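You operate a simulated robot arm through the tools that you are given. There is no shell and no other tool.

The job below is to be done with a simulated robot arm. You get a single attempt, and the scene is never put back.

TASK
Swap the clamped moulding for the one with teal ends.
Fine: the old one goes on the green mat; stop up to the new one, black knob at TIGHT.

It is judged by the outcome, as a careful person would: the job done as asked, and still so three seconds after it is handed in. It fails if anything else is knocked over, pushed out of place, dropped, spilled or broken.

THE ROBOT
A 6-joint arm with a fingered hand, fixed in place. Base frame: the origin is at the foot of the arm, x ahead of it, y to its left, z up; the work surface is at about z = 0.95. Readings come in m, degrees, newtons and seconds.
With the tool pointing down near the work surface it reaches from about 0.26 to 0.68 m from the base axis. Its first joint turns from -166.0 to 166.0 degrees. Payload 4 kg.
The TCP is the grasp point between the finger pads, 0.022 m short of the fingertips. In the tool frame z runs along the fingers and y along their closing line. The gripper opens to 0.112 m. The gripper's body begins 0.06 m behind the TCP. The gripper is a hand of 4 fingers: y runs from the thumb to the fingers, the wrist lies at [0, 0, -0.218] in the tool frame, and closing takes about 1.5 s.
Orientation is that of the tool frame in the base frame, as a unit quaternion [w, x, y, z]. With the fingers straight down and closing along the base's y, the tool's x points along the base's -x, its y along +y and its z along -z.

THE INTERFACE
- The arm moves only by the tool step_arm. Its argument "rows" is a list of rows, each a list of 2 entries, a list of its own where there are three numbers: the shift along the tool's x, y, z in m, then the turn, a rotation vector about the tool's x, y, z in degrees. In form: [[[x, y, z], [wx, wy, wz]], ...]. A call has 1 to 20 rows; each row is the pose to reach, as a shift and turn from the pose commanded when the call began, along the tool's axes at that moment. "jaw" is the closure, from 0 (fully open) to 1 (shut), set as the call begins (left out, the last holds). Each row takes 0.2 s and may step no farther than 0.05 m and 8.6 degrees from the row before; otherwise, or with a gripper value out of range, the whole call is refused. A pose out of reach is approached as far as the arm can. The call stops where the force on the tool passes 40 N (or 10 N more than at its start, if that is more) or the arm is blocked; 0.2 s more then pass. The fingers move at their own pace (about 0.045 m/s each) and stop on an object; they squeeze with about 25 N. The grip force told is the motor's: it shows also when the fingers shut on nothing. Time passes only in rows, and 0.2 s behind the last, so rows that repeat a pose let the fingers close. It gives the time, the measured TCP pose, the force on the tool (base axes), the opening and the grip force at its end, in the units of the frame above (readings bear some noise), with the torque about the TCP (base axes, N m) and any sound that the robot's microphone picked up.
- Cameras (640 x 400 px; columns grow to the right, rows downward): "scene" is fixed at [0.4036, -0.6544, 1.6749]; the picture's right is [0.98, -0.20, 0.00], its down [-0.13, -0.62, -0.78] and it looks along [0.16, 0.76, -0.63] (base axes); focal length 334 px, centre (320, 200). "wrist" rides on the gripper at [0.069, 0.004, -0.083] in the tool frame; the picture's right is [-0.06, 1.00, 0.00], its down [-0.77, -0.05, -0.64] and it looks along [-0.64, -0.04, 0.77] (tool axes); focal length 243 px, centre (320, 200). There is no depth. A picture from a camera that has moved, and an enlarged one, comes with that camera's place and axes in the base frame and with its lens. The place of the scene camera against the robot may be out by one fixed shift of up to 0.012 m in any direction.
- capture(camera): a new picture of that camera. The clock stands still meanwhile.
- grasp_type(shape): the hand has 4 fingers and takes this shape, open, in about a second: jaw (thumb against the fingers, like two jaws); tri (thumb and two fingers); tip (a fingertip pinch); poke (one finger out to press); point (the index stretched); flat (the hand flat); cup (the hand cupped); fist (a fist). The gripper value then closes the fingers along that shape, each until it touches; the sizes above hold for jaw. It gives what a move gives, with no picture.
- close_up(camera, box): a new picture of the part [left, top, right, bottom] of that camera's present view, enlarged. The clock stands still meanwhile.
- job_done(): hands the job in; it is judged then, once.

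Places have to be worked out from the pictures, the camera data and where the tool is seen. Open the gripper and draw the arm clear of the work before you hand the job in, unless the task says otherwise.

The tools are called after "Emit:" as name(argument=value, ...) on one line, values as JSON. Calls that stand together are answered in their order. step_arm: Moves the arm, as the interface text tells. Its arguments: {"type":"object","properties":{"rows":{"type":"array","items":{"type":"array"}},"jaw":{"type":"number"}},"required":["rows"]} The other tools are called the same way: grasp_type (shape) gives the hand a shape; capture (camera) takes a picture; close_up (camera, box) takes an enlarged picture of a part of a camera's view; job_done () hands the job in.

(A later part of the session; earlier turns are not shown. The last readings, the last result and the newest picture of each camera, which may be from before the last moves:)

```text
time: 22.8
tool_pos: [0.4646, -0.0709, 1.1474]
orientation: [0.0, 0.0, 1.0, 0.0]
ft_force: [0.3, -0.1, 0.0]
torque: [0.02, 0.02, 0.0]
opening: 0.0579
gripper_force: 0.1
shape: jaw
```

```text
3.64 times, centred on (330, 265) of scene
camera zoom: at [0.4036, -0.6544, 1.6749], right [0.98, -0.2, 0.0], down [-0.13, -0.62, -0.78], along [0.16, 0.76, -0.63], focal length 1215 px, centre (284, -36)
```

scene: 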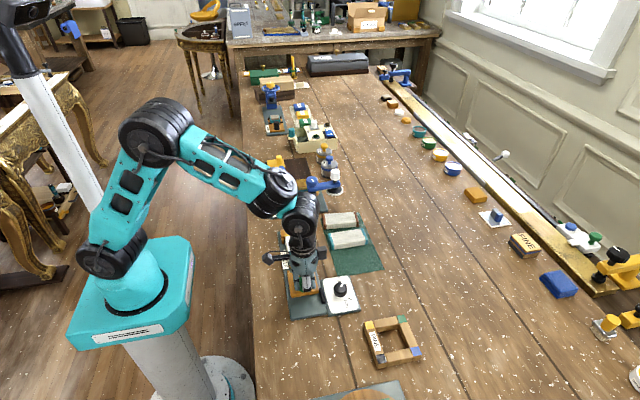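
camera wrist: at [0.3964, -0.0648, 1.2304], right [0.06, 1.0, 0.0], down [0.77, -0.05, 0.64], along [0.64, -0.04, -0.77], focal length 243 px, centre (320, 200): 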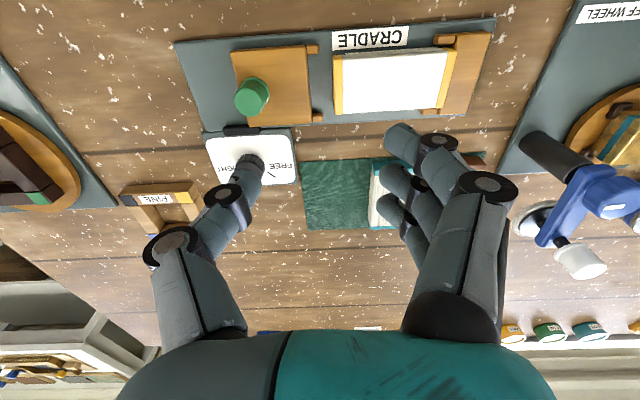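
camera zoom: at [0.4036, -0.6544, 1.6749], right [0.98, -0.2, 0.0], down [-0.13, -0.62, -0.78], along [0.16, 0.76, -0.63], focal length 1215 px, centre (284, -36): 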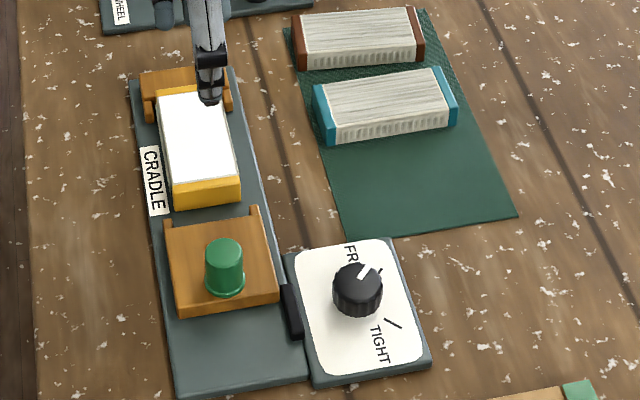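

The old moulding now lies free in the cradle with the stop drawn back. I move over it, yawing -90° so the jaws close across its width (along x), opening to about 80 mm.

Emit:
step_arm(rows=[[[0, 0.013, 0.007], [0, 0, 8.2]], [[-0.0005, 0.026, 0.014], [0, 0, 16.4]], [[-0.001, 0.039, 0.021], [0, 0, 24.6]], [[-0.0014, 0.052, 0.03], [0, 0, 32.8]], [[-0.0014, 0.065, 0.037], [0, 0, 41]], [[-0.0014, 0.065, 0.037], [0, 0, 49.2]], [[-0.0014, 0.065, 0.037], [0, 0, 57.4]], [[-0.0014, 0.065, 0.037], [0, 0, 65.6]], [[-0.0014, 0.065, 0.037], [0, 0, 73.8]], [[-0.0014, 0.065, 0.037], [0, 0, 82]], [[-0.0014, 0.065, 0.037], [0, 0, 90]], [[-0.0014, 0.065, 0.037], [0, 0, 90]]], jaw=0.28)

Emit:
capture(camera="wrist")

Emit:
close_up(camera="wrist", box=[220, 20, 400, 220])

```text
time: 25.4
tool_pos: [0.468, -0.0062, 1.1096]
orientation: [-0.001, 0.708, 0.706, 0.0]
ft_force: [0.3, 0.1, 0.0]
torque: [0.01, 0.01, 0.01]
opening: 0.0804
gripper_force: 0.2
shape: jaw
```

```text
taken
camera wrist: at [0.4731, 0.065, 1.1928], right [1.0, -0.07, 0.0], down [-0.05, -0.77, 0.64], along [-0.04, -0.64, -0.77], focal length 243 px, centre (320, 200)
```

wrist: 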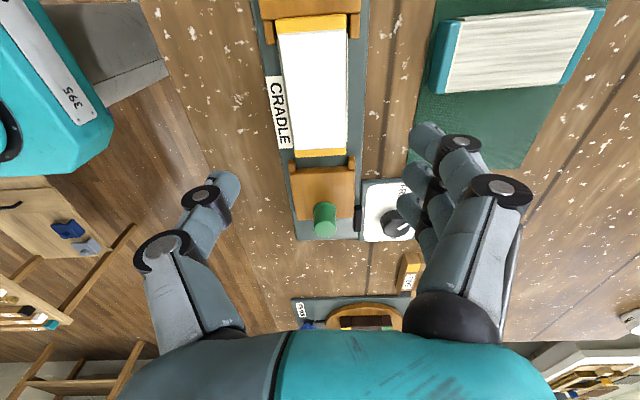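

```text
2.00 times, centred on (310, 120) of wrist
camera zoom: at [0.4731, 0.065, 1.1928], right [1.0, -0.07, 0.0], down [-0.05, -0.77, 0.64], along [-0.04, -0.64, -0.77], focal length 485 px, centre (340, 360)
```

zoom: 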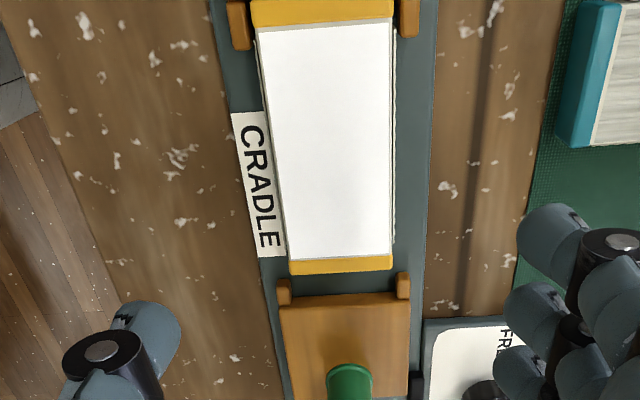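

Good view; the moulding is free of the stop. I'll zoom on the fixed jaw's lugs and the moulding to get the insertion clearances.

Emit:
close_up(camera="wrist", box=[250, 0, 370, 60])

Emit:
close_up(camera="wrist", box=[260, 100, 380, 180])

```text
5.33 times, centred on (310, 30) of wrist
camera zoom: at [0.4731, 0.065, 1.1928], right [1.0, -0.07, 0.0], down [-0.05, -0.77, 0.64], along [-0.04, -0.64, -0.77], focal length 1294 px, centre (373, 1107)
```

zoom: 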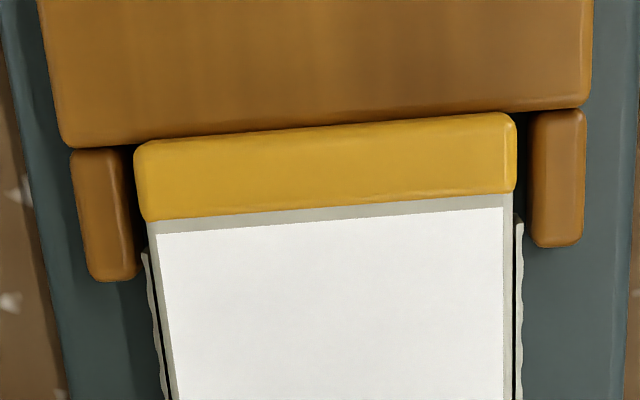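

```text
5.00 times, centred on (320, 140) of wrist
camera zoom: at [0.4731, 0.065, 1.1928], right [1.0, -0.07, 0.0], down [-0.05, -0.77, 0.64], along [-0.04, -0.64, -0.77], focal length 1213 px, centre (320, 500)
```

zoom: 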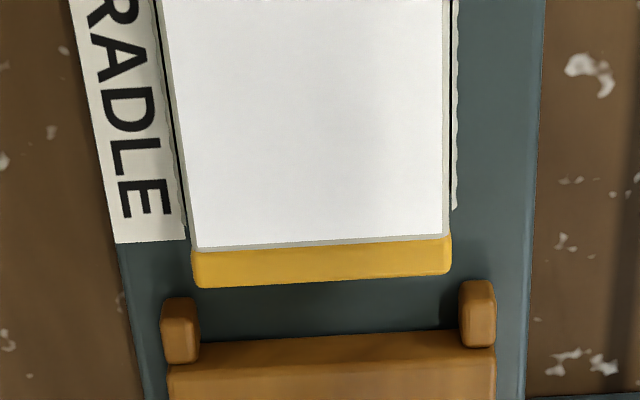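

The old moulding's centre is about (0.466, 0), lugs leave 1–2 mm each side, slot centre x≈0.467. I descend so the fingertips reach about z 0.964 beside the moulding, clear of the lugs.

Emit:
step_arm(rows=[[[0, -0.002, 0.03], [0, 0, 0]], [[0, -0.002, 0.06], [0, 0, 0]], [[0, -0.002, 0.085], [0, 0, 0]], [[0, -0.002, 0.1], [0, 0, 0]], [[0, -0.002, 0.11], [0, 0, 0]], [[0, -0.002, 0.117], [0, 0, 0]], [[0, -0.002, 0.1236], [0, 0, 0]], [[0, -0.002, 0.1236], [0, 0, 0]]])

Emit:
capture(camera="wrist")

Emit:
close_up(camera="scene", box=[260, 200, 360, 300])

```text
time: 27.2
tool_pos: [0.4661, -0.0051, 0.9858]
orientation: [0.0, 0.707, 0.707, -0.001]
ft_force: [0.6, -0.5, 0.3]
torque: [-0.01, -0.04, -0.03]
opening: 0.0804
gripper_force: 0.0
shape: jaw
```

```text
taken
camera wrist: at [0.4709, 0.0656, 1.0682], right [1.0, -0.06, 0.0], down [-0.05, -0.77, 0.64], along [-0.04, -0.64, -0.77], focal length 243 px, centre (320, 200)
```

wrist: 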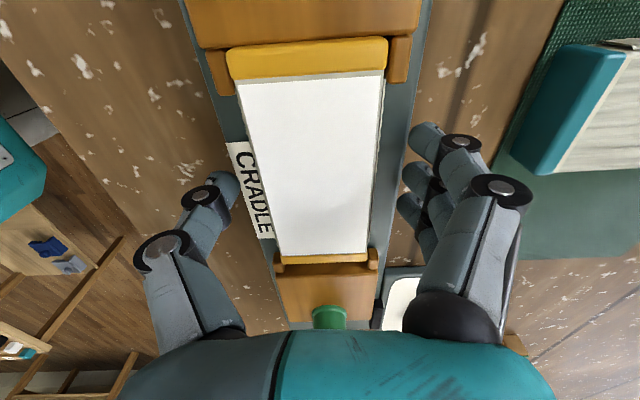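

```text
4.00 times, centred on (310, 250) of scene
camera zoom: at [0.4036, -0.6544, 1.6749], right [0.98, -0.2, 0.0], down [-0.13, -0.62, -0.78], along [0.16, 0.76, -0.63], focal length 1336 px, centre (360, 0)
```

zoom: 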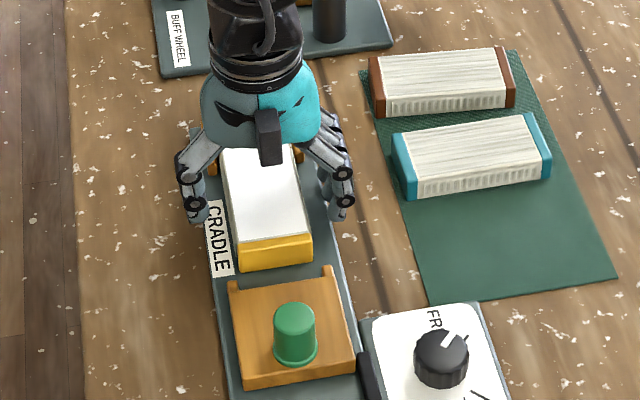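

The jaws straddle the old moulding with clearance on both sides. I close to grip it.

Emit:
step_arm(rows=[[[0, 0, 0], [0, 0, 0]], [[0, 0, 0], [0, 0, 0]], [[0, 0, 0], [0, 0, 0]], [[0, 0, 0], [0, 0, 0]], [[0, 0, 0], [0, 0, 0]], [[0, 0, 0], [0, 0, 0]]], jaw=1.0)

Emit:
capture(camera="wrist")

```text
time: 28.6
tool_pos: [0.4649, -0.0055, 0.9847]
orientation: [0.0, 0.707, 0.707, 0.0]
ft_force: [0.5, -1.0, 0.2]
torque: [-0.04, -0.02, -0.02]
opening: 0.044
gripper_force: 24.9
shape: jaw
```

```text
taken
camera wrist: at [0.4709, 0.0656, 1.0682], right [1.0, -0.06, 0.0], down [-0.05, -0.77, 0.64], along [-0.04, -0.64, -0.77], focal length 243 px, centre (320, 200)
```

wrist: 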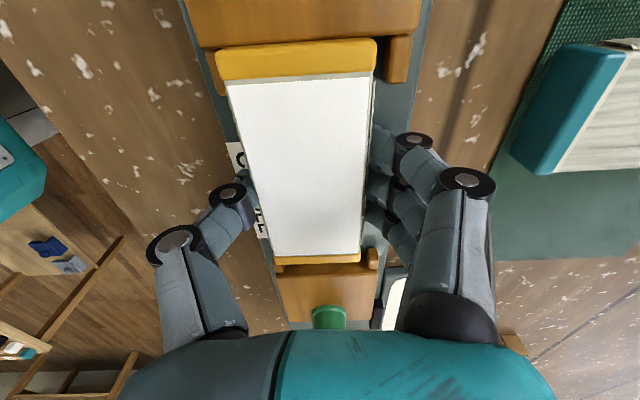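

The moulding shifted a few millimetres toward the thumb as the fingers closed. I'll zoom to see how it sits against the lugs.

Emit:
close_up(camera="wrist", box=[190, 20, 430, 130])

Emit:
close_up(camera="wrist", box=[220, 120, 420, 280])

Emit:
close_up(camera="scene", box=[260, 200, 360, 300])

```text
2.67 times, centred on (310, 75) of wrist
camera zoom: at [0.4709, 0.0656, 1.0682], right [1.0, -0.06, 0.0], down [-0.05, -0.77, 0.64], along [-0.04, -0.64, -0.77], focal length 647 px, centre (347, 533)
```

zoom: 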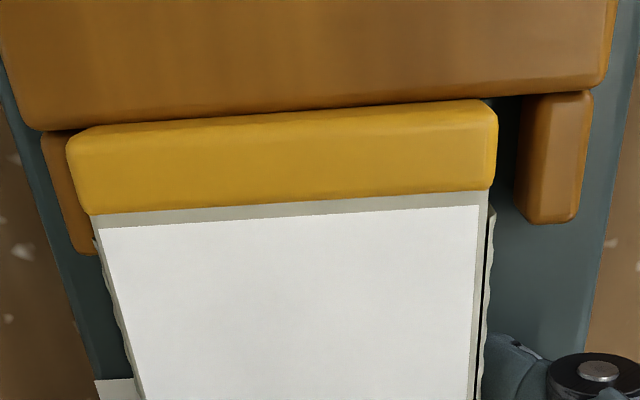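

```text
2.50 times, centred on (320, 200) of wrist
camera zoom: at [0.4709, 0.0656, 1.0682], right [1.0, -0.06, 0.0], down [-0.05, -0.77, 0.64], along [-0.04, -0.64, -0.77], focal length 606 px, centre (320, 200)
```

zoom: 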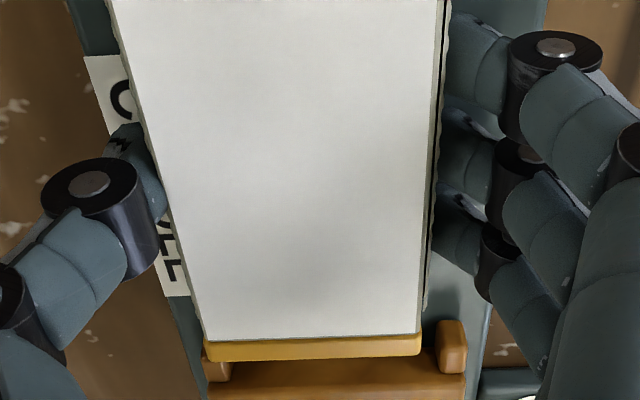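

```text
4.00 times, centred on (310, 250) of scene
camera zoom: at [0.4036, -0.6544, 1.6749], right [0.98, -0.2, 0.0], down [-0.13, -0.62, -0.78], along [0.16, 0.76, -0.63], focal length 1336 px, centre (360, 0)
```

zoom: 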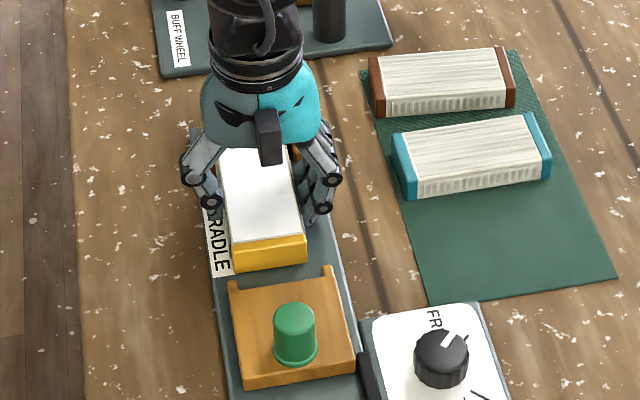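

The slot between the lugs is about 59 mm wide, so there is room, and the grip is sound; the piece sits about 3.5 mm toward the thumb in the hand. I lift it straight up and check.

Emit:
step_arm(rows=[[[0, 0, -0.005], [0, 0, 0]], [[0, 0, -0.015], [0, 0, 0]], [[0, 0, -0.03], [0, 0, 0]], [[0, 0, -0.055], [0, 0, 0]], [[0, 0, -0.085], [0, 0, 0]], [[0, 0, -0.115], [0, 0, 0]], [[0, 0, -0.115], [0, 0, 0]]])

Emit:
capture(camera="wrist")

Emit:
capture(camera="scene")

```text
time: 30.2
tool_pos: [0.466, -0.006, 1.1018]
orientation: [0.0, 0.707, 0.707, 0.0]
ft_force: [-0.4, -0.4, -0.5]
torque: [-0.03, -0.02, 0.04]
opening: 0.0441
gripper_force: 25.0
shape: jaw
```

```text
taken
camera wrist: at [0.4709, 0.0639, 1.1852], right [1.0, -0.06, 0.0], down [-0.05, -0.77, 0.64], along [-0.04, -0.64, -0.77], focal length 243 px, centre (320, 200)
```

wrist: 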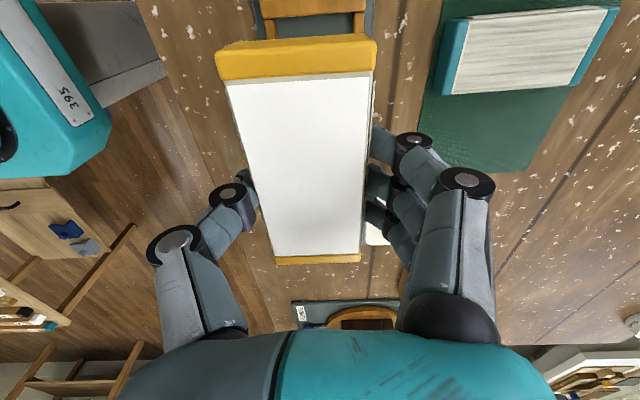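

```text
taken
```

scene: 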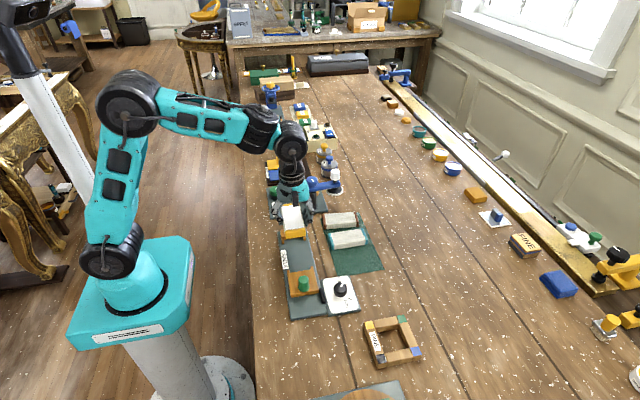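

The old moulding is held level with nothing disturbed. I carry it over the free part of the mat (centre about (0.629, -0.066)), turning back to yaw 0 so it lies parallel to the teal one.

Emit:
step_arm(rows=[[[-0.005, 0.014, 0], [0, 0, -7.5]], [[-0.01, 0.028, 0], [0, 0, -15]], [[-0.0145, 0.042, 0], [0, 0, -22.5]], [[-0.019, 0.056, 0], [0, 0, -30]], [[-0.024, 0.07, 0], [0, 0, -37.5]], [[-0.029, 0.084, 0], [0, 0, -45]], [[-0.0335, 0.098, 0.005], [0, 0, -52.5]], [[-0.038, 0.112, 0.01], [0, 0, -60]], [[-0.043, 0.126, 0.015], [0, 0, -67.5]], [[-0.048, 0.14, 0.02], [0, 0, -75]], [[-0.0525, 0.154, 0.02], [0, 0, -82.5]], [[-0.057, 0.1685, 0.02], [0, 0, -90]], [[-0.057, 0.1685, 0.02], [0, 0, -90]]])

Emit:
capture(camera="wrist")

Emit:
close_up(camera="scene", box=[270, 190, 410, 310])

```text
time: 33.0
tool_pos: [0.6347, -0.064, 1.0802]
orientation: [0.0, -0.001, 1.0, 0.0]
ft_force: [-0.1, 0.3, -0.5]
torque: [-0.01, -0.02, 0.01]
opening: 0.0438
gripper_force: 25.0
shape: jaw
```

```text
taken
camera wrist: at [0.5651, -0.0578, 1.1638], right [0.06, 1.0, 0.0], down [0.77, -0.05, 0.64], along [0.64, -0.04, -0.77], focal length 243 px, centre (320, 200)
```

wrist: 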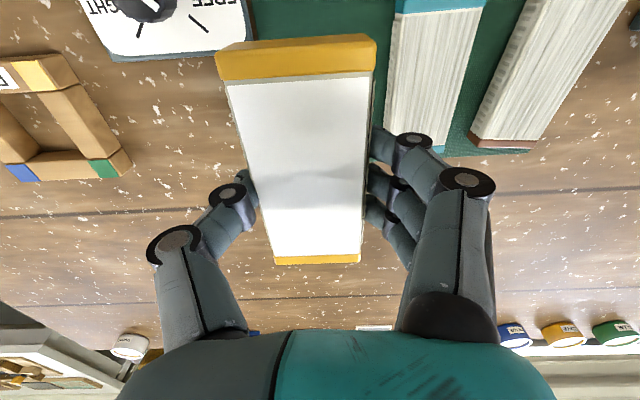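

```text
3.33 times, centred on (340, 250) of scene
camera zoom: at [0.4036, -0.6544, 1.6749], right [0.98, -0.2, 0.0], down [-0.13, -0.62, -0.78], along [0.16, 0.76, -0.63], focal length 1114 px, centre (253, 33)
```

zoom: 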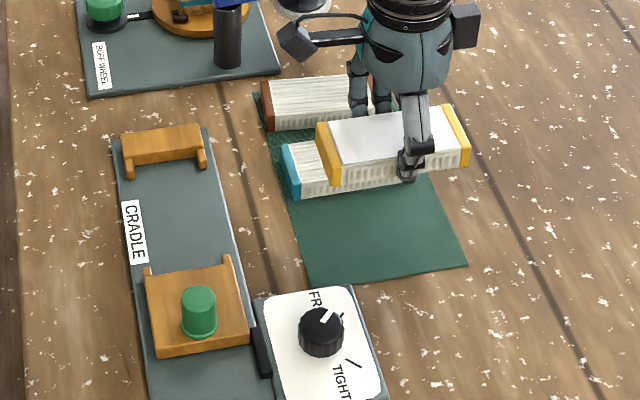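

Projected to the mat, the piece will land at x 0.576–0.685, y -0.091 to -0.041, fully on the mat and 35 mm from the teal one. I lower it, slowing near the surface.

Emit:
step_arm(rows=[[[0, 0, 0.03], [0, 0, 0]], [[0, 0, 0.06], [0, 0, 0]], [[0, 0, 0.08], [0, 0, 0]], [[0, 0, 0.09], [0, 0, 0]], [[0, 0, 0.095], [0, 0, 0]], [[0, 0, 0.098], [0, 0, 0]], [[0, 0, 0.1], [0, 0, 0]], [[0, 0, 0.1], [0, 0, 0]]])

Emit:
close_up(camera="scene", box=[310, 200, 400, 290])

Emit:
capture(camera="wrist")

```text
time: 34.8
tool_pos: [0.6345, -0.0628, 0.9797]
orientation: [0.0, 0.0, 1.0, 0.0]
ft_force: [0.8, 0.2, -2.0]
torque: [-0.01, 0.03, 0.0]
opening: 0.0442
gripper_force: 25.2
shape: jaw
```

```text
4.44 times, centred on (355, 245) of scene
camera zoom: at [0.4036, -0.6544, 1.6749], right [0.98, -0.2, 0.0], down [-0.13, -0.62, -0.78], along [0.16, 0.76, -0.63], focal length 1485 px, centre (164, 0)
```

zoom: 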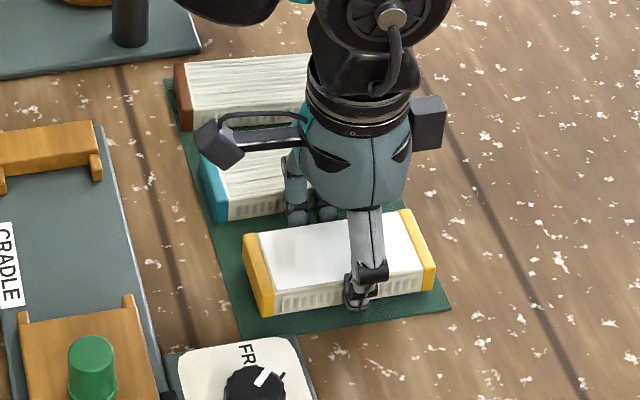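

```text
taken
camera wrist: at [0.5656, -0.0576, 1.0638], right [0.06, 1.0, 0.0], down [0.77, -0.05, 0.64], along [0.64, -0.04, -0.77], focal length 243 px, centre (320, 200)
```

wrist: 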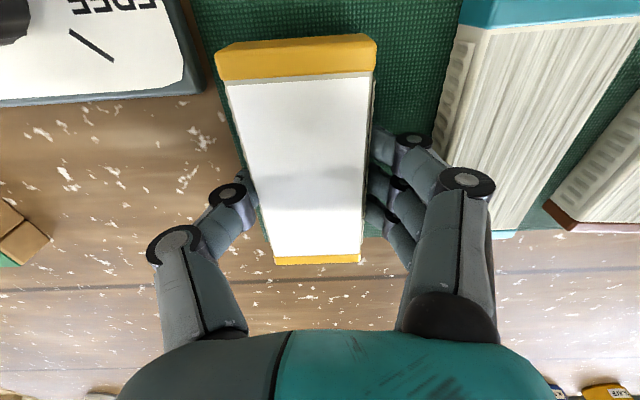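

The piece appears at or just above the mat with no real contact force yet. I lower in 1 mm steps to feel for contact.

Emit:
step_arm(rows=[[[0, 0, 0.001], [0, 0, 0]], [[0, 0, 0.001], [0, 0, 0]], [[0, 0, 0.001], [0, 0, 0]]])

Emit:
step_arm(rows=[[[0, 0, 0.001], [0, 0, 0]], [[0, 0, 0.001], [0, 0, 0]], [[0, 0, 0.001], [0, 0, 0]]])

```text
time: 35.6
tool_pos: [0.6339, -0.0623, 0.9793]
orientation: [-0.001, 0.0, 1.0, -0.001]
ft_force: [-0.4, -0.1, -1.4]
torque: [0.02, 0.02, 0.01]
opening: 0.0437
gripper_force: 24.6
shape: jaw
```

```text
time: 36.4
tool_pos: [0.634, -0.0626, 0.9791]
orientation: [0.0, 0.0, 1.0, 0.0]
ft_force: [0.6, -0.1, -1.1]
torque: [0.0, 0.02, -0.01]
opening: 0.0438
gripper_force: 25.4
shape: jaw
```

Still only the piece's weight is felt. I continue lowering by small steps.

Emit:
step_arm(rows=[[[0, 0, 0.001], [0, 0, 0]], [[0, 0, 0.0015], [0, 0, 0]], [[0, 0, 0.0015], [0, 0, 0]]])

Emit:
step_arm(rows=[[[0, 0, 0.001], [0, 0, 0]], [[0, 0, 0.0015], [0, 0, 0]], [[0, 0, 0.0015], [0, 0, 0]]])

Emit:
close_up(camera="scene", box=[325, 235, 385, 280])

```text
time: 37.2
tool_pos: [0.6331, -0.0644, 0.9778]
orientation: [-0.001, -0.001, 1.0, 0.001]
ft_force: [0.1, 0.4, 0.2]
torque: [0.01, -0.04, -0.02]
opening: 0.0438
gripper_force: 25.2
shape: jaw
```

```text
time: 38.0
tool_pos: [0.6337, -0.0639, 0.9761]
orientation: [0.0, 0.0, 1.0, 0.0]
ft_force: [-0.7, -0.2, -1.3]
torque: [0.03, 0.0, -0.01]
opening: 0.0441
gripper_force: 25.5
shape: jaw
```

```text
8.89 times, centred on (355, 258) of scene
camera zoom: at [0.4036, -0.6544, 1.6749], right [0.98, -0.2, 0.0], down [-0.13, -0.62, -0.78], along [0.16, 0.76, -0.63], focal length 2970 px, centre (9, -311)
```

zoom: 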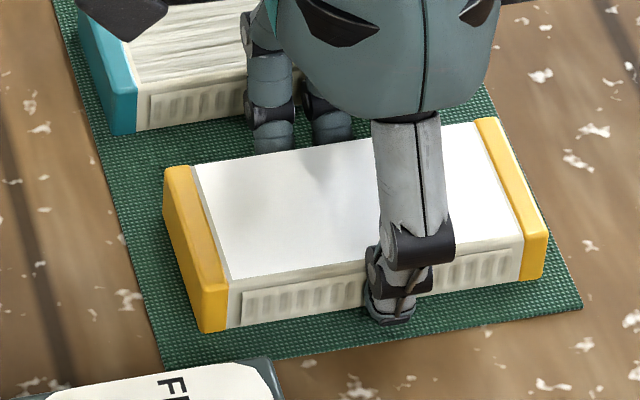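

Almost down. I lower another millimetre or so while watching the force.

Emit:
step_arm(rows=[[[0, 0, 0.001], [0, 0, 0]], [[0, 0, 0.001], [0, 0, 0]], [[0, 0, 0.001], [0, 0, 0]]])

Emit:
step_arm(rows=[[[0, 0, 0.0007], [0, 0, 0]], [[0, 0, 0.001], [0, 0, 0]], [[0, 0, 0.001], [0, 0, 0]]])

```text
time: 38.8
tool_pos: [0.6347, -0.0636, 0.9762]
orientation: [-0.001, 0.0, 1.0, 0.0]
ft_force: [-0.5, -0.3, 3.3]
torque: [-0.01, 0.01, 0.0]
opening: 0.0438
gripper_force: 24.8
shape: jaw
```

```text
time: 39.6
tool_pos: [0.633, -0.0621, 0.975]
orientation: [0.0, 0.0, 1.0, 0.001]
ft_force: [-0.9, -1.6, 8.9]
torque: [-0.09, 0.02, 0.0]
opening: 0.0442
gripper_force: 24.7
shape: jaw
```

Contact is felt (about 9 N upward), so the piece is on the mat. I open the fingers part-way to release it.

Emit:
step_arm(rows=[[[0, 0, 0], [0, 0, 0]], [[0, 0, 0], [0, 0, 0]], [[0, 0, 0], [0, 0, 0]], [[0, 0, 0], [0, 0, 0]], [[0, 0, 0], [0, 0, 0]]], jaw=0.38)

Emit:
capture(camera="wrist")

Emit:
close_up(camera="scene", box=[310, 200, 400, 290])

```text
time: 40.8
tool_pos: [0.6345, -0.0633, 0.9748]
orientation: [0.0, 0.001, 1.0, 0.0]
ft_force: [0.8, 0.5, -0.5]
torque: [0.0, 0.03, 0.0]
opening: 0.069
gripper_force: 0.1
shape: jaw
```

```text
taken
camera wrist: at [0.5655, -0.0566, 1.0567], right [0.06, 1.0, 0.0], down [0.77, -0.05, 0.64], along [0.64, -0.04, -0.77], focal length 243 px, centre (320, 200)
```

wrist: 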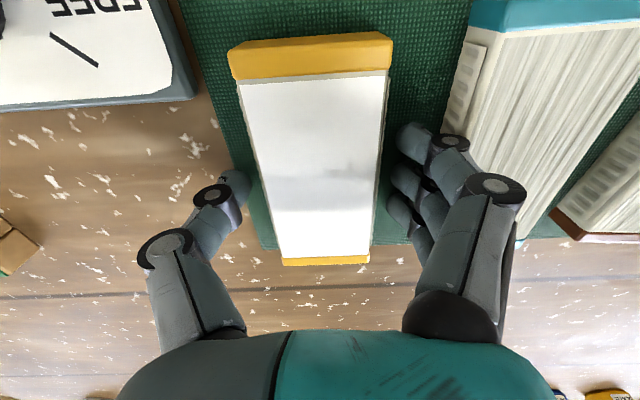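

```text
4.44 times, centred on (355, 245) of scene
camera zoom: at [0.4036, -0.6544, 1.6749], right [0.98, -0.2, 0.0], down [-0.13, -0.62, -0.78], along [0.16, 0.76, -0.63], focal length 1485 px, centre (164, 0)
```

zoom: 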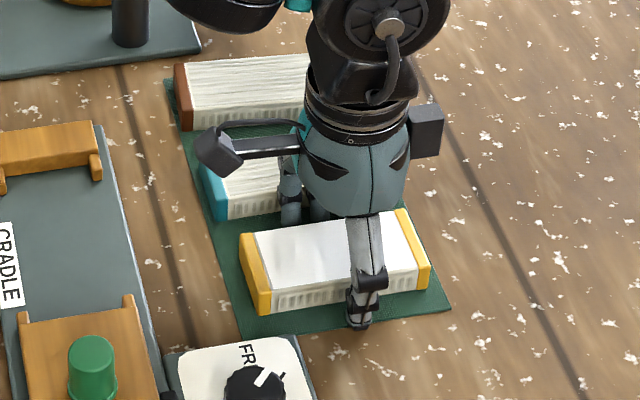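

The old moulding lies flat on the mat at about y -0.085 to -0.036. I rise straight up and look over the teal piece and its gap to the brown one.

Emit:
step_arm(rows=[[[0, 0, -0.01], [0, 0, 0]], [[0, 0, -0.03], [0, 0, 0]], [[0, 0, -0.06], [0, 0, 0]], [[0, 0, -0.1], [0, 0, 0]], [[0.02, 0.04, -0.12], [0, 0, 0]], [[0.04, 0.083, -0.12], [0, 0, 0]], [[0.04, 0.083, -0.12], [0, 0, 0]]])

Emit:
capture(camera="wrist")

Emit:
close_up(camera="wrist", box=[220, 60, 420, 240])

Emit:
close_up(camera="scene", box=[270, 190, 410, 310])

```text
time: 42.4
tool_pos: [0.5946, 0.0186, 1.0937]
orientation: [0.001, 0.0, 1.0, 0.0]
ft_force: [0.1, -0.2, 0.0]
torque: [-0.01, 0.02, 0.02]
opening: 0.0691
gripper_force: 0.0
shape: jaw
```

```text
taken
camera wrist: at [0.5244, 0.0246, 1.1763], right [0.06, 1.0, 0.0], down [0.77, -0.05, 0.64], along [0.64, -0.04, -0.77], focal length 243 px, centre (320, 200)
```

wrist: 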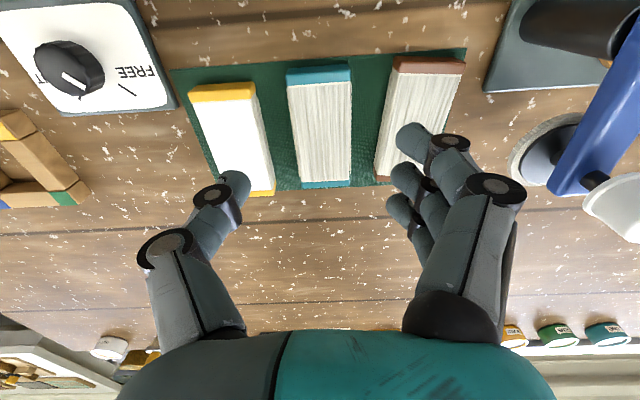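

```text
2.22 times, centred on (320, 150) of wrist
camera zoom: at [0.5244, 0.0246, 1.1763], right [0.06, 1.0, 0.0], down [0.77, -0.05, 0.64], along [0.64, -0.04, -0.77], focal length 539 px, centre (320, 311)
```

zoom: 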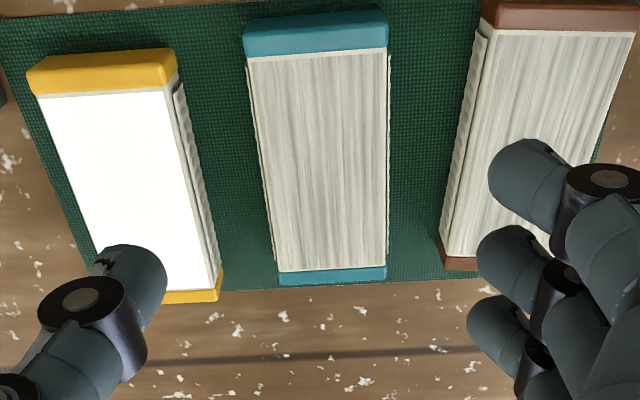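

```text
3.33 times, centred on (340, 250) of scene
camera zoom: at [0.4036, -0.6544, 1.6749], right [0.98, -0.2, 0.0], down [-0.13, -0.62, -0.78], along [0.16, 0.76, -0.63], focal length 1114 px, centre (253, 33)
```

zoom: 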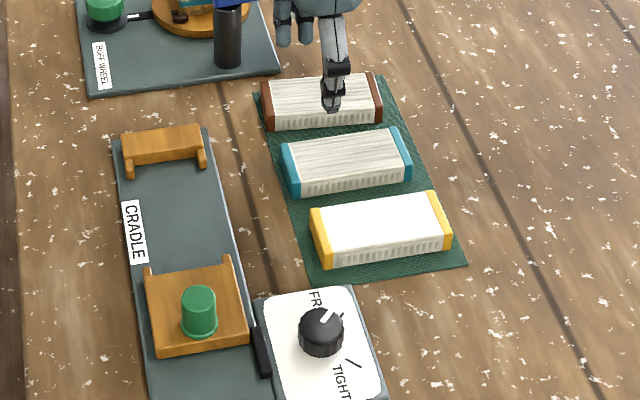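

The teal piece is at x 0.570–0.678, y -0.0045–0.0455; the gap to the brown piece is about 28 mm. I position over it with a 67 mm opening and descend to just above its top for a check.

Emit:
step_arm(rows=[[[-0.012, 0.0008, 0.015], [0, 0, 0]], [[-0.024, 0.0016, 0.03], [0, 0, 0]], [[-0.0344, 0.0024, 0.05], [0, 0, 0]], [[-0.0344, 0.0024, 0.07], [0, 0, 0]], [[-0.0344, 0.0024, 0.088], [0, 0, 0]], [[-0.0344, 0.0024, 0.088], [0, 0, 0]]], jaw=0.4)

Emit:
capture(camera="wrist")

Emit:
close_up(camera="wrist", box=[200, 90, 440, 240])

Emit:
close_up(camera="scene", box=[300, 190, 400, 290])

```text
time: 43.8
tool_pos: [0.6272, 0.0243, 1.0061]
orientation: [-0.001, 0.0, 1.0, 0.0]
ft_force: [-0.2, -0.1, -0.3]
torque: [0.02, 0.02, -0.03]
opening: 0.068
gripper_force: 0.1
shape: jaw
```

```text
taken
camera wrist: at [0.5589, 0.0289, 1.0881], right [0.06, 1.0, 0.0], down [0.77, -0.05, 0.64], along [0.64, -0.04, -0.77], focal length 243 px, centre (320, 200)
```

wrist: 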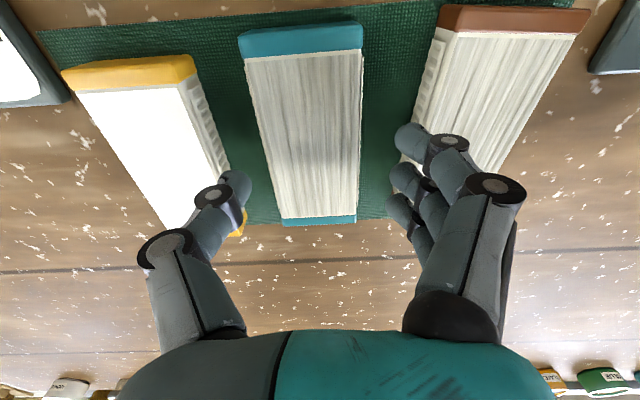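

```text
2.67 times, centred on (320, 165) of wrist
camera zoom: at [0.5589, 0.0289, 1.0881], right [0.06, 1.0, 0.0], down [0.77, -0.05, 0.64], along [0.64, -0.04, -0.77], focal length 647 px, centre (320, 293)
```

zoom: 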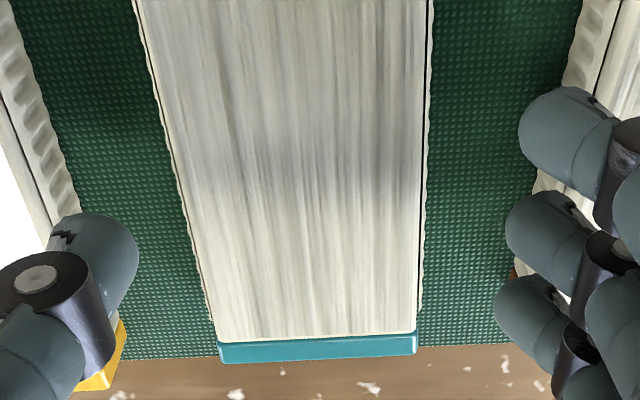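

```text
4.00 times, centred on (350, 240) of scene
camera zoom: at [0.4036, -0.6544, 1.6749], right [0.98, -0.2, 0.0], down [-0.13, -0.62, -0.78], along [0.16, 0.76, -0.63], focal length 1336 px, centre (200, 40)
```

zoom: 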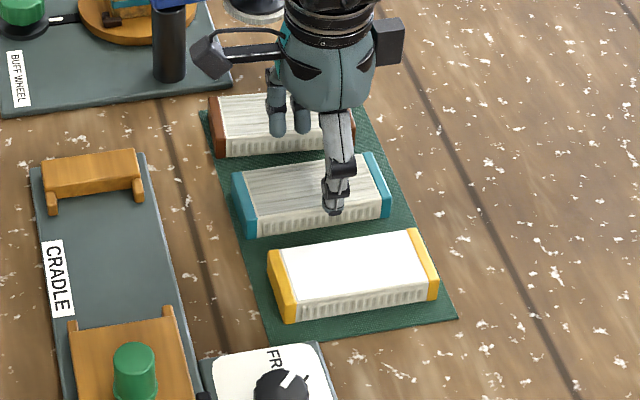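

There is room but it is tighter on the finger side, so I shift 2 mm toward -y, narrow the jaw slightly to about 64 mm, and descend beside the teal piece.

Emit:
step_arm(rows=[[[0, -0.002, 0.0], [0, 0, 0]], [[0, -0.002, 0.0], [0, 0, 0]], [[0, -0.002, 0.008], [0, 0, 0]], [[0, -0.002, 0.016], [0, 0, 0]], [[0, -0.002, 0.023], [0, 0, 0]], [[0, -0.002, 0.029], [0, 0, 0]], [[0, -0.002, 0.029], [0, 0, 0]]], jaw=0.425)

Emit:
capture(camera="wrist")

Emit:
close_up(camera="scene", box=[300, 190, 400, 290])

```text
time: 45.4
tool_pos: [0.6273, 0.0205, 0.976]
orientation: [0.0, 0.0, 1.0, 0.0]
ft_force: [0.1, -0.7, 0.3]
torque: [-0.02, 0.03, -0.02]
opening: 0.0648
gripper_force: 0.1
shape: jaw
```

```text
taken
camera wrist: at [0.56, 0.0263, 1.0586], right [0.06, 1.0, 0.0], down [0.77, -0.05, 0.64], along [0.64, -0.04, -0.77], focal length 243 px, centre (320, 200)
```

wrist: 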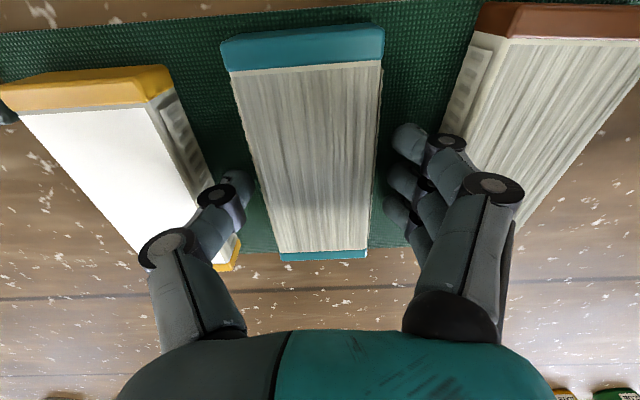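

```text
4.00 times, centred on (350, 240) of scene
camera zoom: at [0.4036, -0.6544, 1.6749], right [0.98, -0.2, 0.0], down [-0.13, -0.62, -0.78], along [0.16, 0.76, -0.63], focal length 1336 px, centre (200, 40)
```

zoom: 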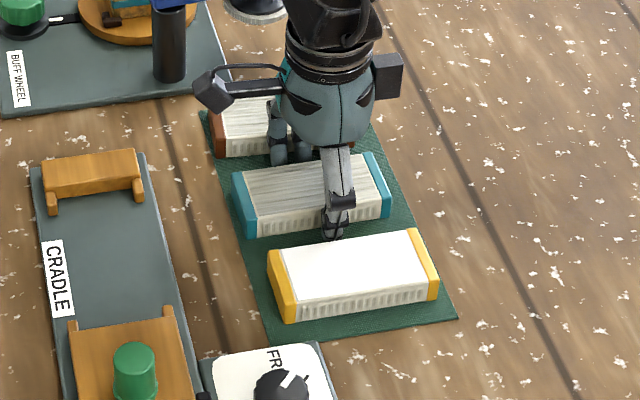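

The fingers stand on both sides of the teal piece without touching anything else. I close to grip it.

Emit:
step_arm(rows=[[[0, 0, 0], [0, 0, 0]], [[0, 0, 0], [0, 0, 0]], [[0, 0, 0], [0, 0, 0]], [[0, 0, 0], [0, 0, 0]], [[0, 0, 0], [0, 0, 0]]], jaw=1.0)

Emit:
step_arm(rows=[[[0, 0, -0.005], [0, 0, 0]], [[0, 0, -0.015], [0, 0, 0]], [[0, 0, -0.03], [0, 0, 0]], [[0, 0, -0.06], [0, 0, 0]], [[0, 0, -0.1], [0, 0, 0]], [[0, 0, -0.125], [0, 0, 0]], [[0, 0, -0.125], [0, 0, 0]]])

Emit:
capture(camera="wrist")

Emit:
close_up(camera="scene", box=[270, 170, 410, 310])

```text
time: 46.6
tool_pos: [0.628, 0.0193, 0.9762]
orientation: [0.0, 0.001, 1.0, 0.0]
ft_force: [0.3, -0.3, 0.8]
torque: [-0.03, 0.02, 0.04]
opening: 0.0442
gripper_force: 24.8
shape: jaw
```

```text
time: 48.2
tool_pos: [0.6295, 0.021, 1.1025]
orientation: [0.001, 0.0, 1.0, 0.001]
ft_force: [-0.2, -0.1, -0.5]
torque: [-0.01, -0.02, 0.0]
opening: 0.044
gripper_force: 25.1
shape: jaw
```

```text
taken
camera wrist: at [0.5608, 0.0262, 1.1861], right [0.06, 1.0, 0.0], down [0.77, -0.05, 0.64], along [0.64, -0.04, -0.77], focal length 243 px, centre (320, 200)
```

wrist: 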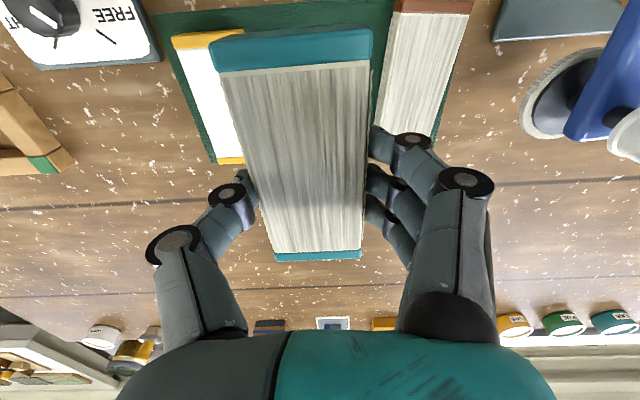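

```text
2.86 times, centred on (340, 240) of scene
camera zoom: at [0.4036, -0.6544, 1.6749], right [0.98, -0.2, 0.0], down [-0.13, -0.62, -0.78], along [0.16, 0.76, -0.63], focal length 954 px, centre (263, 86)
```

zoom: 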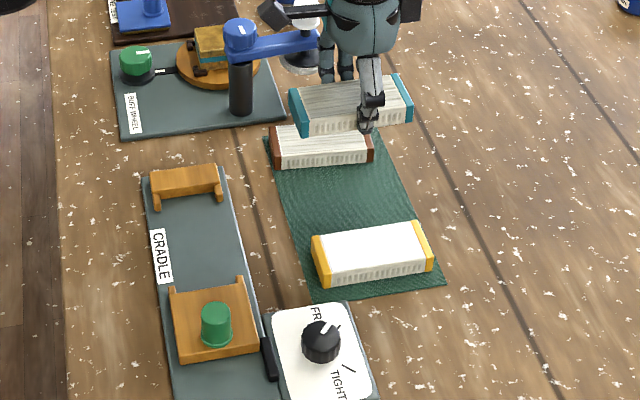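

The teal piece is held level, sitting in the hand like the old one but about 3 mm further toward the camera end. I carry it back over the cradle, yawing to -90°, aiming for TCP (0.468, -0.011) at a safe height.

Emit:
step_arm(rows=[[[0.0134, -0.0027, 0], [0, 0, 7.5]], [[0.0267, -0.0053, 0], [0, 0, 15]], [[0.04, -0.008, 0], [0, 0, 22.5]], [[0.0534, -0.0107, 0], [0, 0, 30]], [[0.0668, -0.0133, 0], [0, 0, 37.5]], [[0.08, -0.016, 0], [0, 0, 45]], [[0.0935, -0.0187, 0], [0, 0, 52.5]], [[0.1069, -0.0213, 0], [0, 0, 60]], [[0.1202, -0.024, 0], [0, 0, 67.5]], [[0.1336, -0.0267, 0], [0, 0, 75]], [[0.147, -0.0293, 0], [0, 0, 82.5]], [[0.1603, -0.032, 0], [0, 0, 90]], [[0.1603, -0.032, 0], [0, 0, 90]]])

Emit:
step_arm(rows=[[[0, 0, 0.02], [0, 0, 0]], [[0, 0, 0.04], [0, 0, 0]], [[0, 0, 0.06], [0, 0, 0]], [[0, 0, 0.075], [0, 0, 0]], [[0, 0, 0.075], [0, 0, 0]]])

Emit:
capture(camera="wrist")

Emit:
close_up(camera="wrist", box=[190, 0, 430, 130])

Emit:
close_up(camera="scene", box=[260, 200, 360, 310])

```text
time: 51.0
tool_pos: [0.4667, -0.0123, 1.1018]
orientation: [0.0, 0.707, 0.707, 0.001]
ft_force: [0.3, 0.7, -0.7]
torque: [-0.03, -0.01, -0.02]
opening: 0.044
gripper_force: 25.1
shape: jaw
```

```text
time: 52.2
tool_pos: [0.469, -0.0102, 1.0254]
orientation: [0.0, 0.707, 0.707, 0.001]
ft_force: [-0.8, 0.6, -0.5]
torque: [0.01, -0.03, -0.02]
opening: 0.044
gripper_force: 24.9
shape: jaw
```

```text
taken
camera wrist: at [0.4745, 0.0602, 1.109], right [1.0, -0.06, 0.0], down [-0.05, -0.77, 0.64], along [-0.04, -0.64, -0.77], focal length 243 px, centre (320, 200)
```

wrist: 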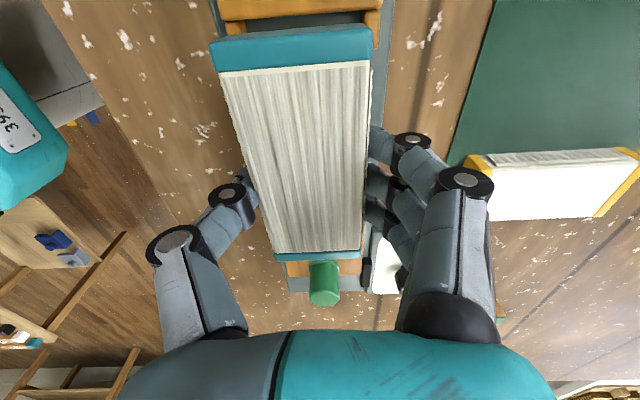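

```text
2.67 times, centred on (310, 65) of wrist
camera zoom: at [0.4745, 0.0602, 1.109], right [1.0, -0.06, 0.0], down [-0.05, -0.77, 0.64], along [-0.04, -0.64, -0.77], focal length 647 px, centre (347, 560)
```

zoom: 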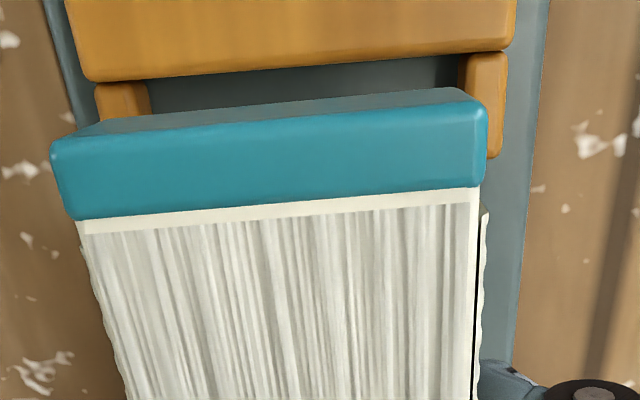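

```text
3.64 times, centred on (310, 255) of scene
camera zoom: at [0.4036, -0.6544, 1.6749], right [0.98, -0.2, 0.0], down [-0.13, -0.62, -0.78], along [0.16, 0.76, -0.63], focal length 1215 px, centre (356, 0)
```

zoom: 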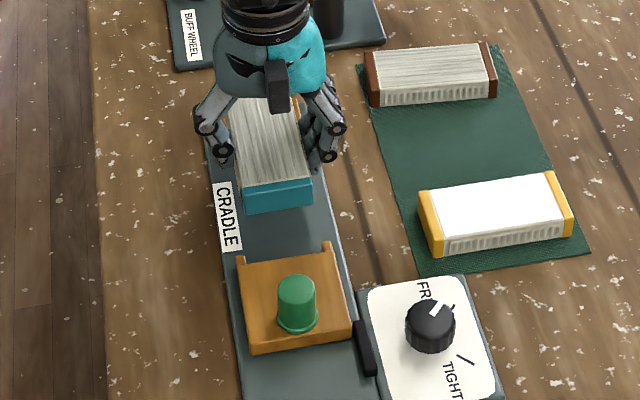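

The teal piece is aligned: x 0.440–0.489 within the 0.437–0.4955 slot, end about 2 mm short of the fixed jaw. I lower it toward the plate, slowing near contact.

Emit:
step_arm(rows=[[[0, 0, 0.008], [0, 0, 0]], [[0, 0, 0.016], [0, 0, 0]], [[0, 0, 0.024], [0, 0, 0]], [[0, 0, 0.03], [0, 0, 0]], [[0, 0, 0.034], [0, 0, 0]], [[0, 0, 0.036], [0, 0, 0]], [[0, 0, 0.036], [0, 0, 0]]])

Emit:
close_up(camera="wrist", box=[190, 0, 430, 130])

Emit:
close_up(camera="scene", box=[260, 200, 360, 310])

```text
time: 53.8
tool_pos: [0.4675, -0.0118, 0.9915]
orientation: [0.0, 0.707, 0.707, 0.0]
ft_force: [0.8, -0.6, -0.2]
torque: [-0.02, -0.01, 0.02]
opening: 0.044
gripper_force: 25.0
shape: jaw
```

```text
2.67 times, centred on (310, 65) of wrist
camera zoom: at [0.4739, 0.0589, 1.0736], right [1.0, -0.06, 0.0], down [-0.05, -0.77, 0.64], along [-0.04, -0.64, -0.77], focal length 647 px, centre (347, 560)
```

zoom: 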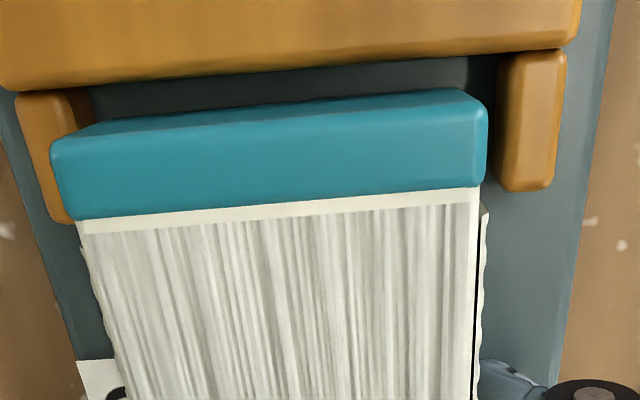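

```text
3.64 times, centred on (310, 255) of scene
camera zoom: at [0.4036, -0.6544, 1.6749], right [0.98, -0.2, 0.0], down [-0.13, -0.62, -0.78], along [0.16, 0.76, -0.63], focal length 1215 px, centre (356, 0)
```

zoom: 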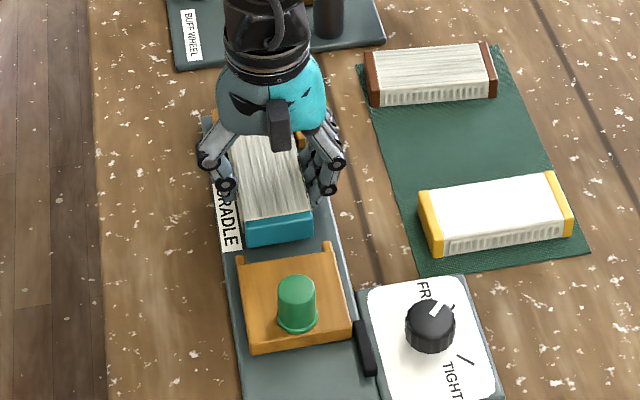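

The piece is between the lugs with clear gaps. I lower in millimetre steps until it touches the plate.

Emit:
step_arm(rows=[[[0, 0, 0.001], [0, 0, 0]], [[0, 0, 0.002], [0, 0, 0]], [[0, 0, 0.002], [0, 0, 0]]])

Emit:
step_arm(rows=[[[0, 0, 0.001], [0, 0, 0]], [[0, 0, 0.0015], [0, 0, 0]], [[0, 0, 0.0015], [0, 0, 0]]])

Emit:
step_arm(rows=[[[0, 0, 0.0005], [0, 0, 0]], [[0, 0, 0.001], [0, 0, 0]], [[0, 0, 0.001], [0, 0, 0]]])

```text
time: 54.6
tool_pos: [0.4689, -0.0122, 0.9884]
orientation: [0.0, 0.707, 0.707, -0.001]
ft_force: [0.5, -0.2, -0.5]
torque: [-0.03, -0.02, 0.0]
opening: 0.044
gripper_force: 25.1
shape: jaw
```

```text
time: 55.4
tool_pos: [0.4692, -0.0122, 0.9869]
orientation: [0.0, 0.707, 0.707, 0.0]
ft_force: [0.1, -0.5, -1.5]
torque: [0.01, -0.01, 0.0]
opening: 0.0442
gripper_force: 24.6
shape: jaw
```

```text
time: 56.2
tool_pos: [0.4686, -0.0118, 0.9849]
orientation: [0.0, 0.707, 0.707, -0.001]
ft_force: [0.3, -0.3, -0.1]
torque: [-0.04, 0.0, -0.01]
opening: 0.0441
gripper_force: 24.7
shape: jaw
```

No contact force yet; I continue by fine steps.

Emit:
step_arm(rows=[[[0, 0, 0.0005], [0, 0, 0]], [[0, 0, 0.001], [0, 0, 0]], [[0, 0, 0.001], [0, 0, 0]]])

Emit:
step_arm(rows=[[[0, 0, 0.0005], [0, 0, 0]], [[0, 0, 0.001], [0, 0, 0]], [[0, 0, 0.001], [0, 0, 0]]])

```text
time: 57.0
tool_pos: [0.4686, -0.0119, 0.9849]
orientation: [0.0, 0.707, 0.707, 0.0]
ft_force: [-0.7, -0.3, 2.0]
torque: [0.0, 0.09, 0.0]
opening: 0.044
gripper_force: 25.0
shape: jaw
```

```text
time: 57.8
tool_pos: [0.4683, -0.0122, 0.9848]
orientation: [0.001, 0.707, 0.707, 0.001]
ft_force: [0.2, 1.8, 14.2]
torque: [0.02, 0.07, 0.03]
opening: 0.0443
gripper_force: 25.4
shape: jaw
```

The piece touches the plate (14 N). I open the fingers to release it and inspect how it sits.

Emit:
step_arm(rows=[[[0, 0, -0.001], [0, 0, 0]], [[0, 0, -0.001], [0, 0, 0]], [[0, 0, -0.001], [0, 0, 0]], [[0, 0, -0.001], [0, 0, 0]], [[0, 0, -0.001], [0, 0, 0]], [[0, 0, -0.001], [0, 0, 0]]], jaw=0.32)

Emit:
capture(camera="wrist")

Emit:
close_up(camera="wrist", box=[190, 0, 430, 130])

Emit:
close_up(camera="scene", box=[260, 200, 360, 310])

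```text
time: 59.2
tool_pos: [0.4678, -0.0128, 0.9841]
orientation: [-0.001, 0.708, 0.707, 0.0]
ft_force: [0.4, 0.3, 0.2]
torque: [-0.03, 0.0, 0.05]
opening: 0.0759
gripper_force: 0.1
shape: jaw
```

```text
taken
camera wrist: at [0.4729, 0.059, 1.0682], right [1.0, -0.06, 0.0], down [-0.05, -0.77, 0.64], along [-0.04, -0.64, -0.77], focal length 243 px, centre (320, 200)
```

wrist: 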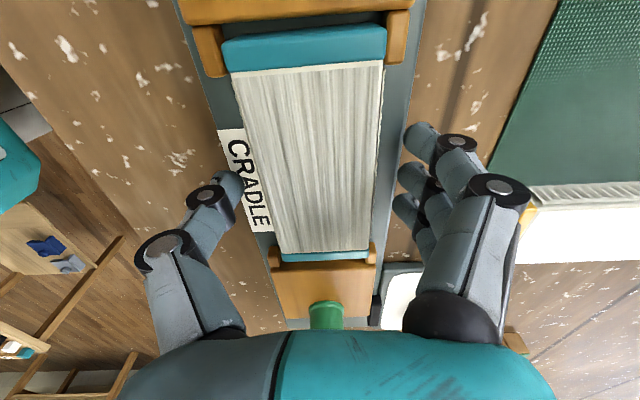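

```text
2.67 times, centred on (310, 65) of wrist
camera zoom: at [0.4729, 0.059, 1.0682], right [1.0, -0.06, 0.0], down [-0.05, -0.77, 0.64], along [-0.04, -0.64, -0.77], focal length 647 px, centre (347, 560)
```

zoom: 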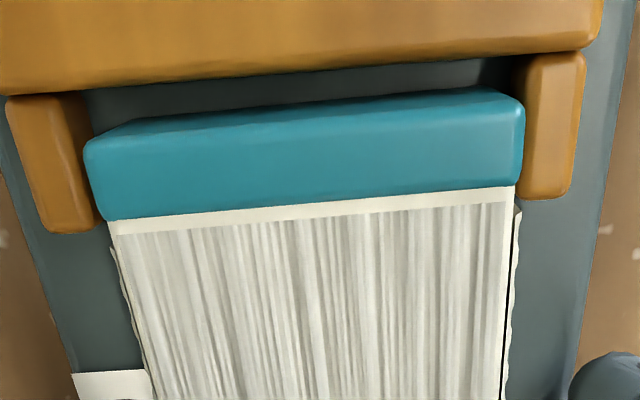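

```text
3.64 times, centred on (310, 255) of scene
camera zoom: at [0.4036, -0.6544, 1.6749], right [0.98, -0.2, 0.0], down [-0.13, -0.62, -0.78], along [0.16, 0.76, -0.63], focal length 1215 px, centre (356, 0)
```

zoom: 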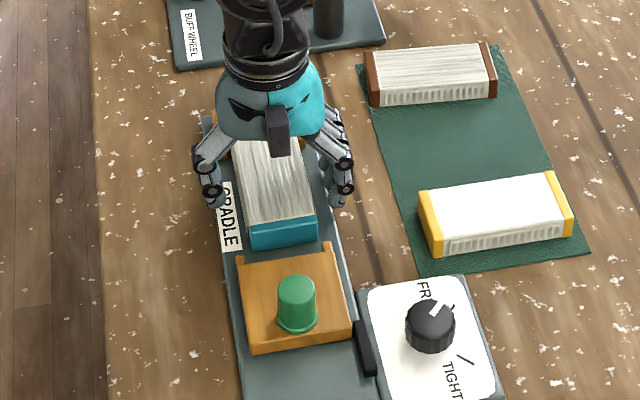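

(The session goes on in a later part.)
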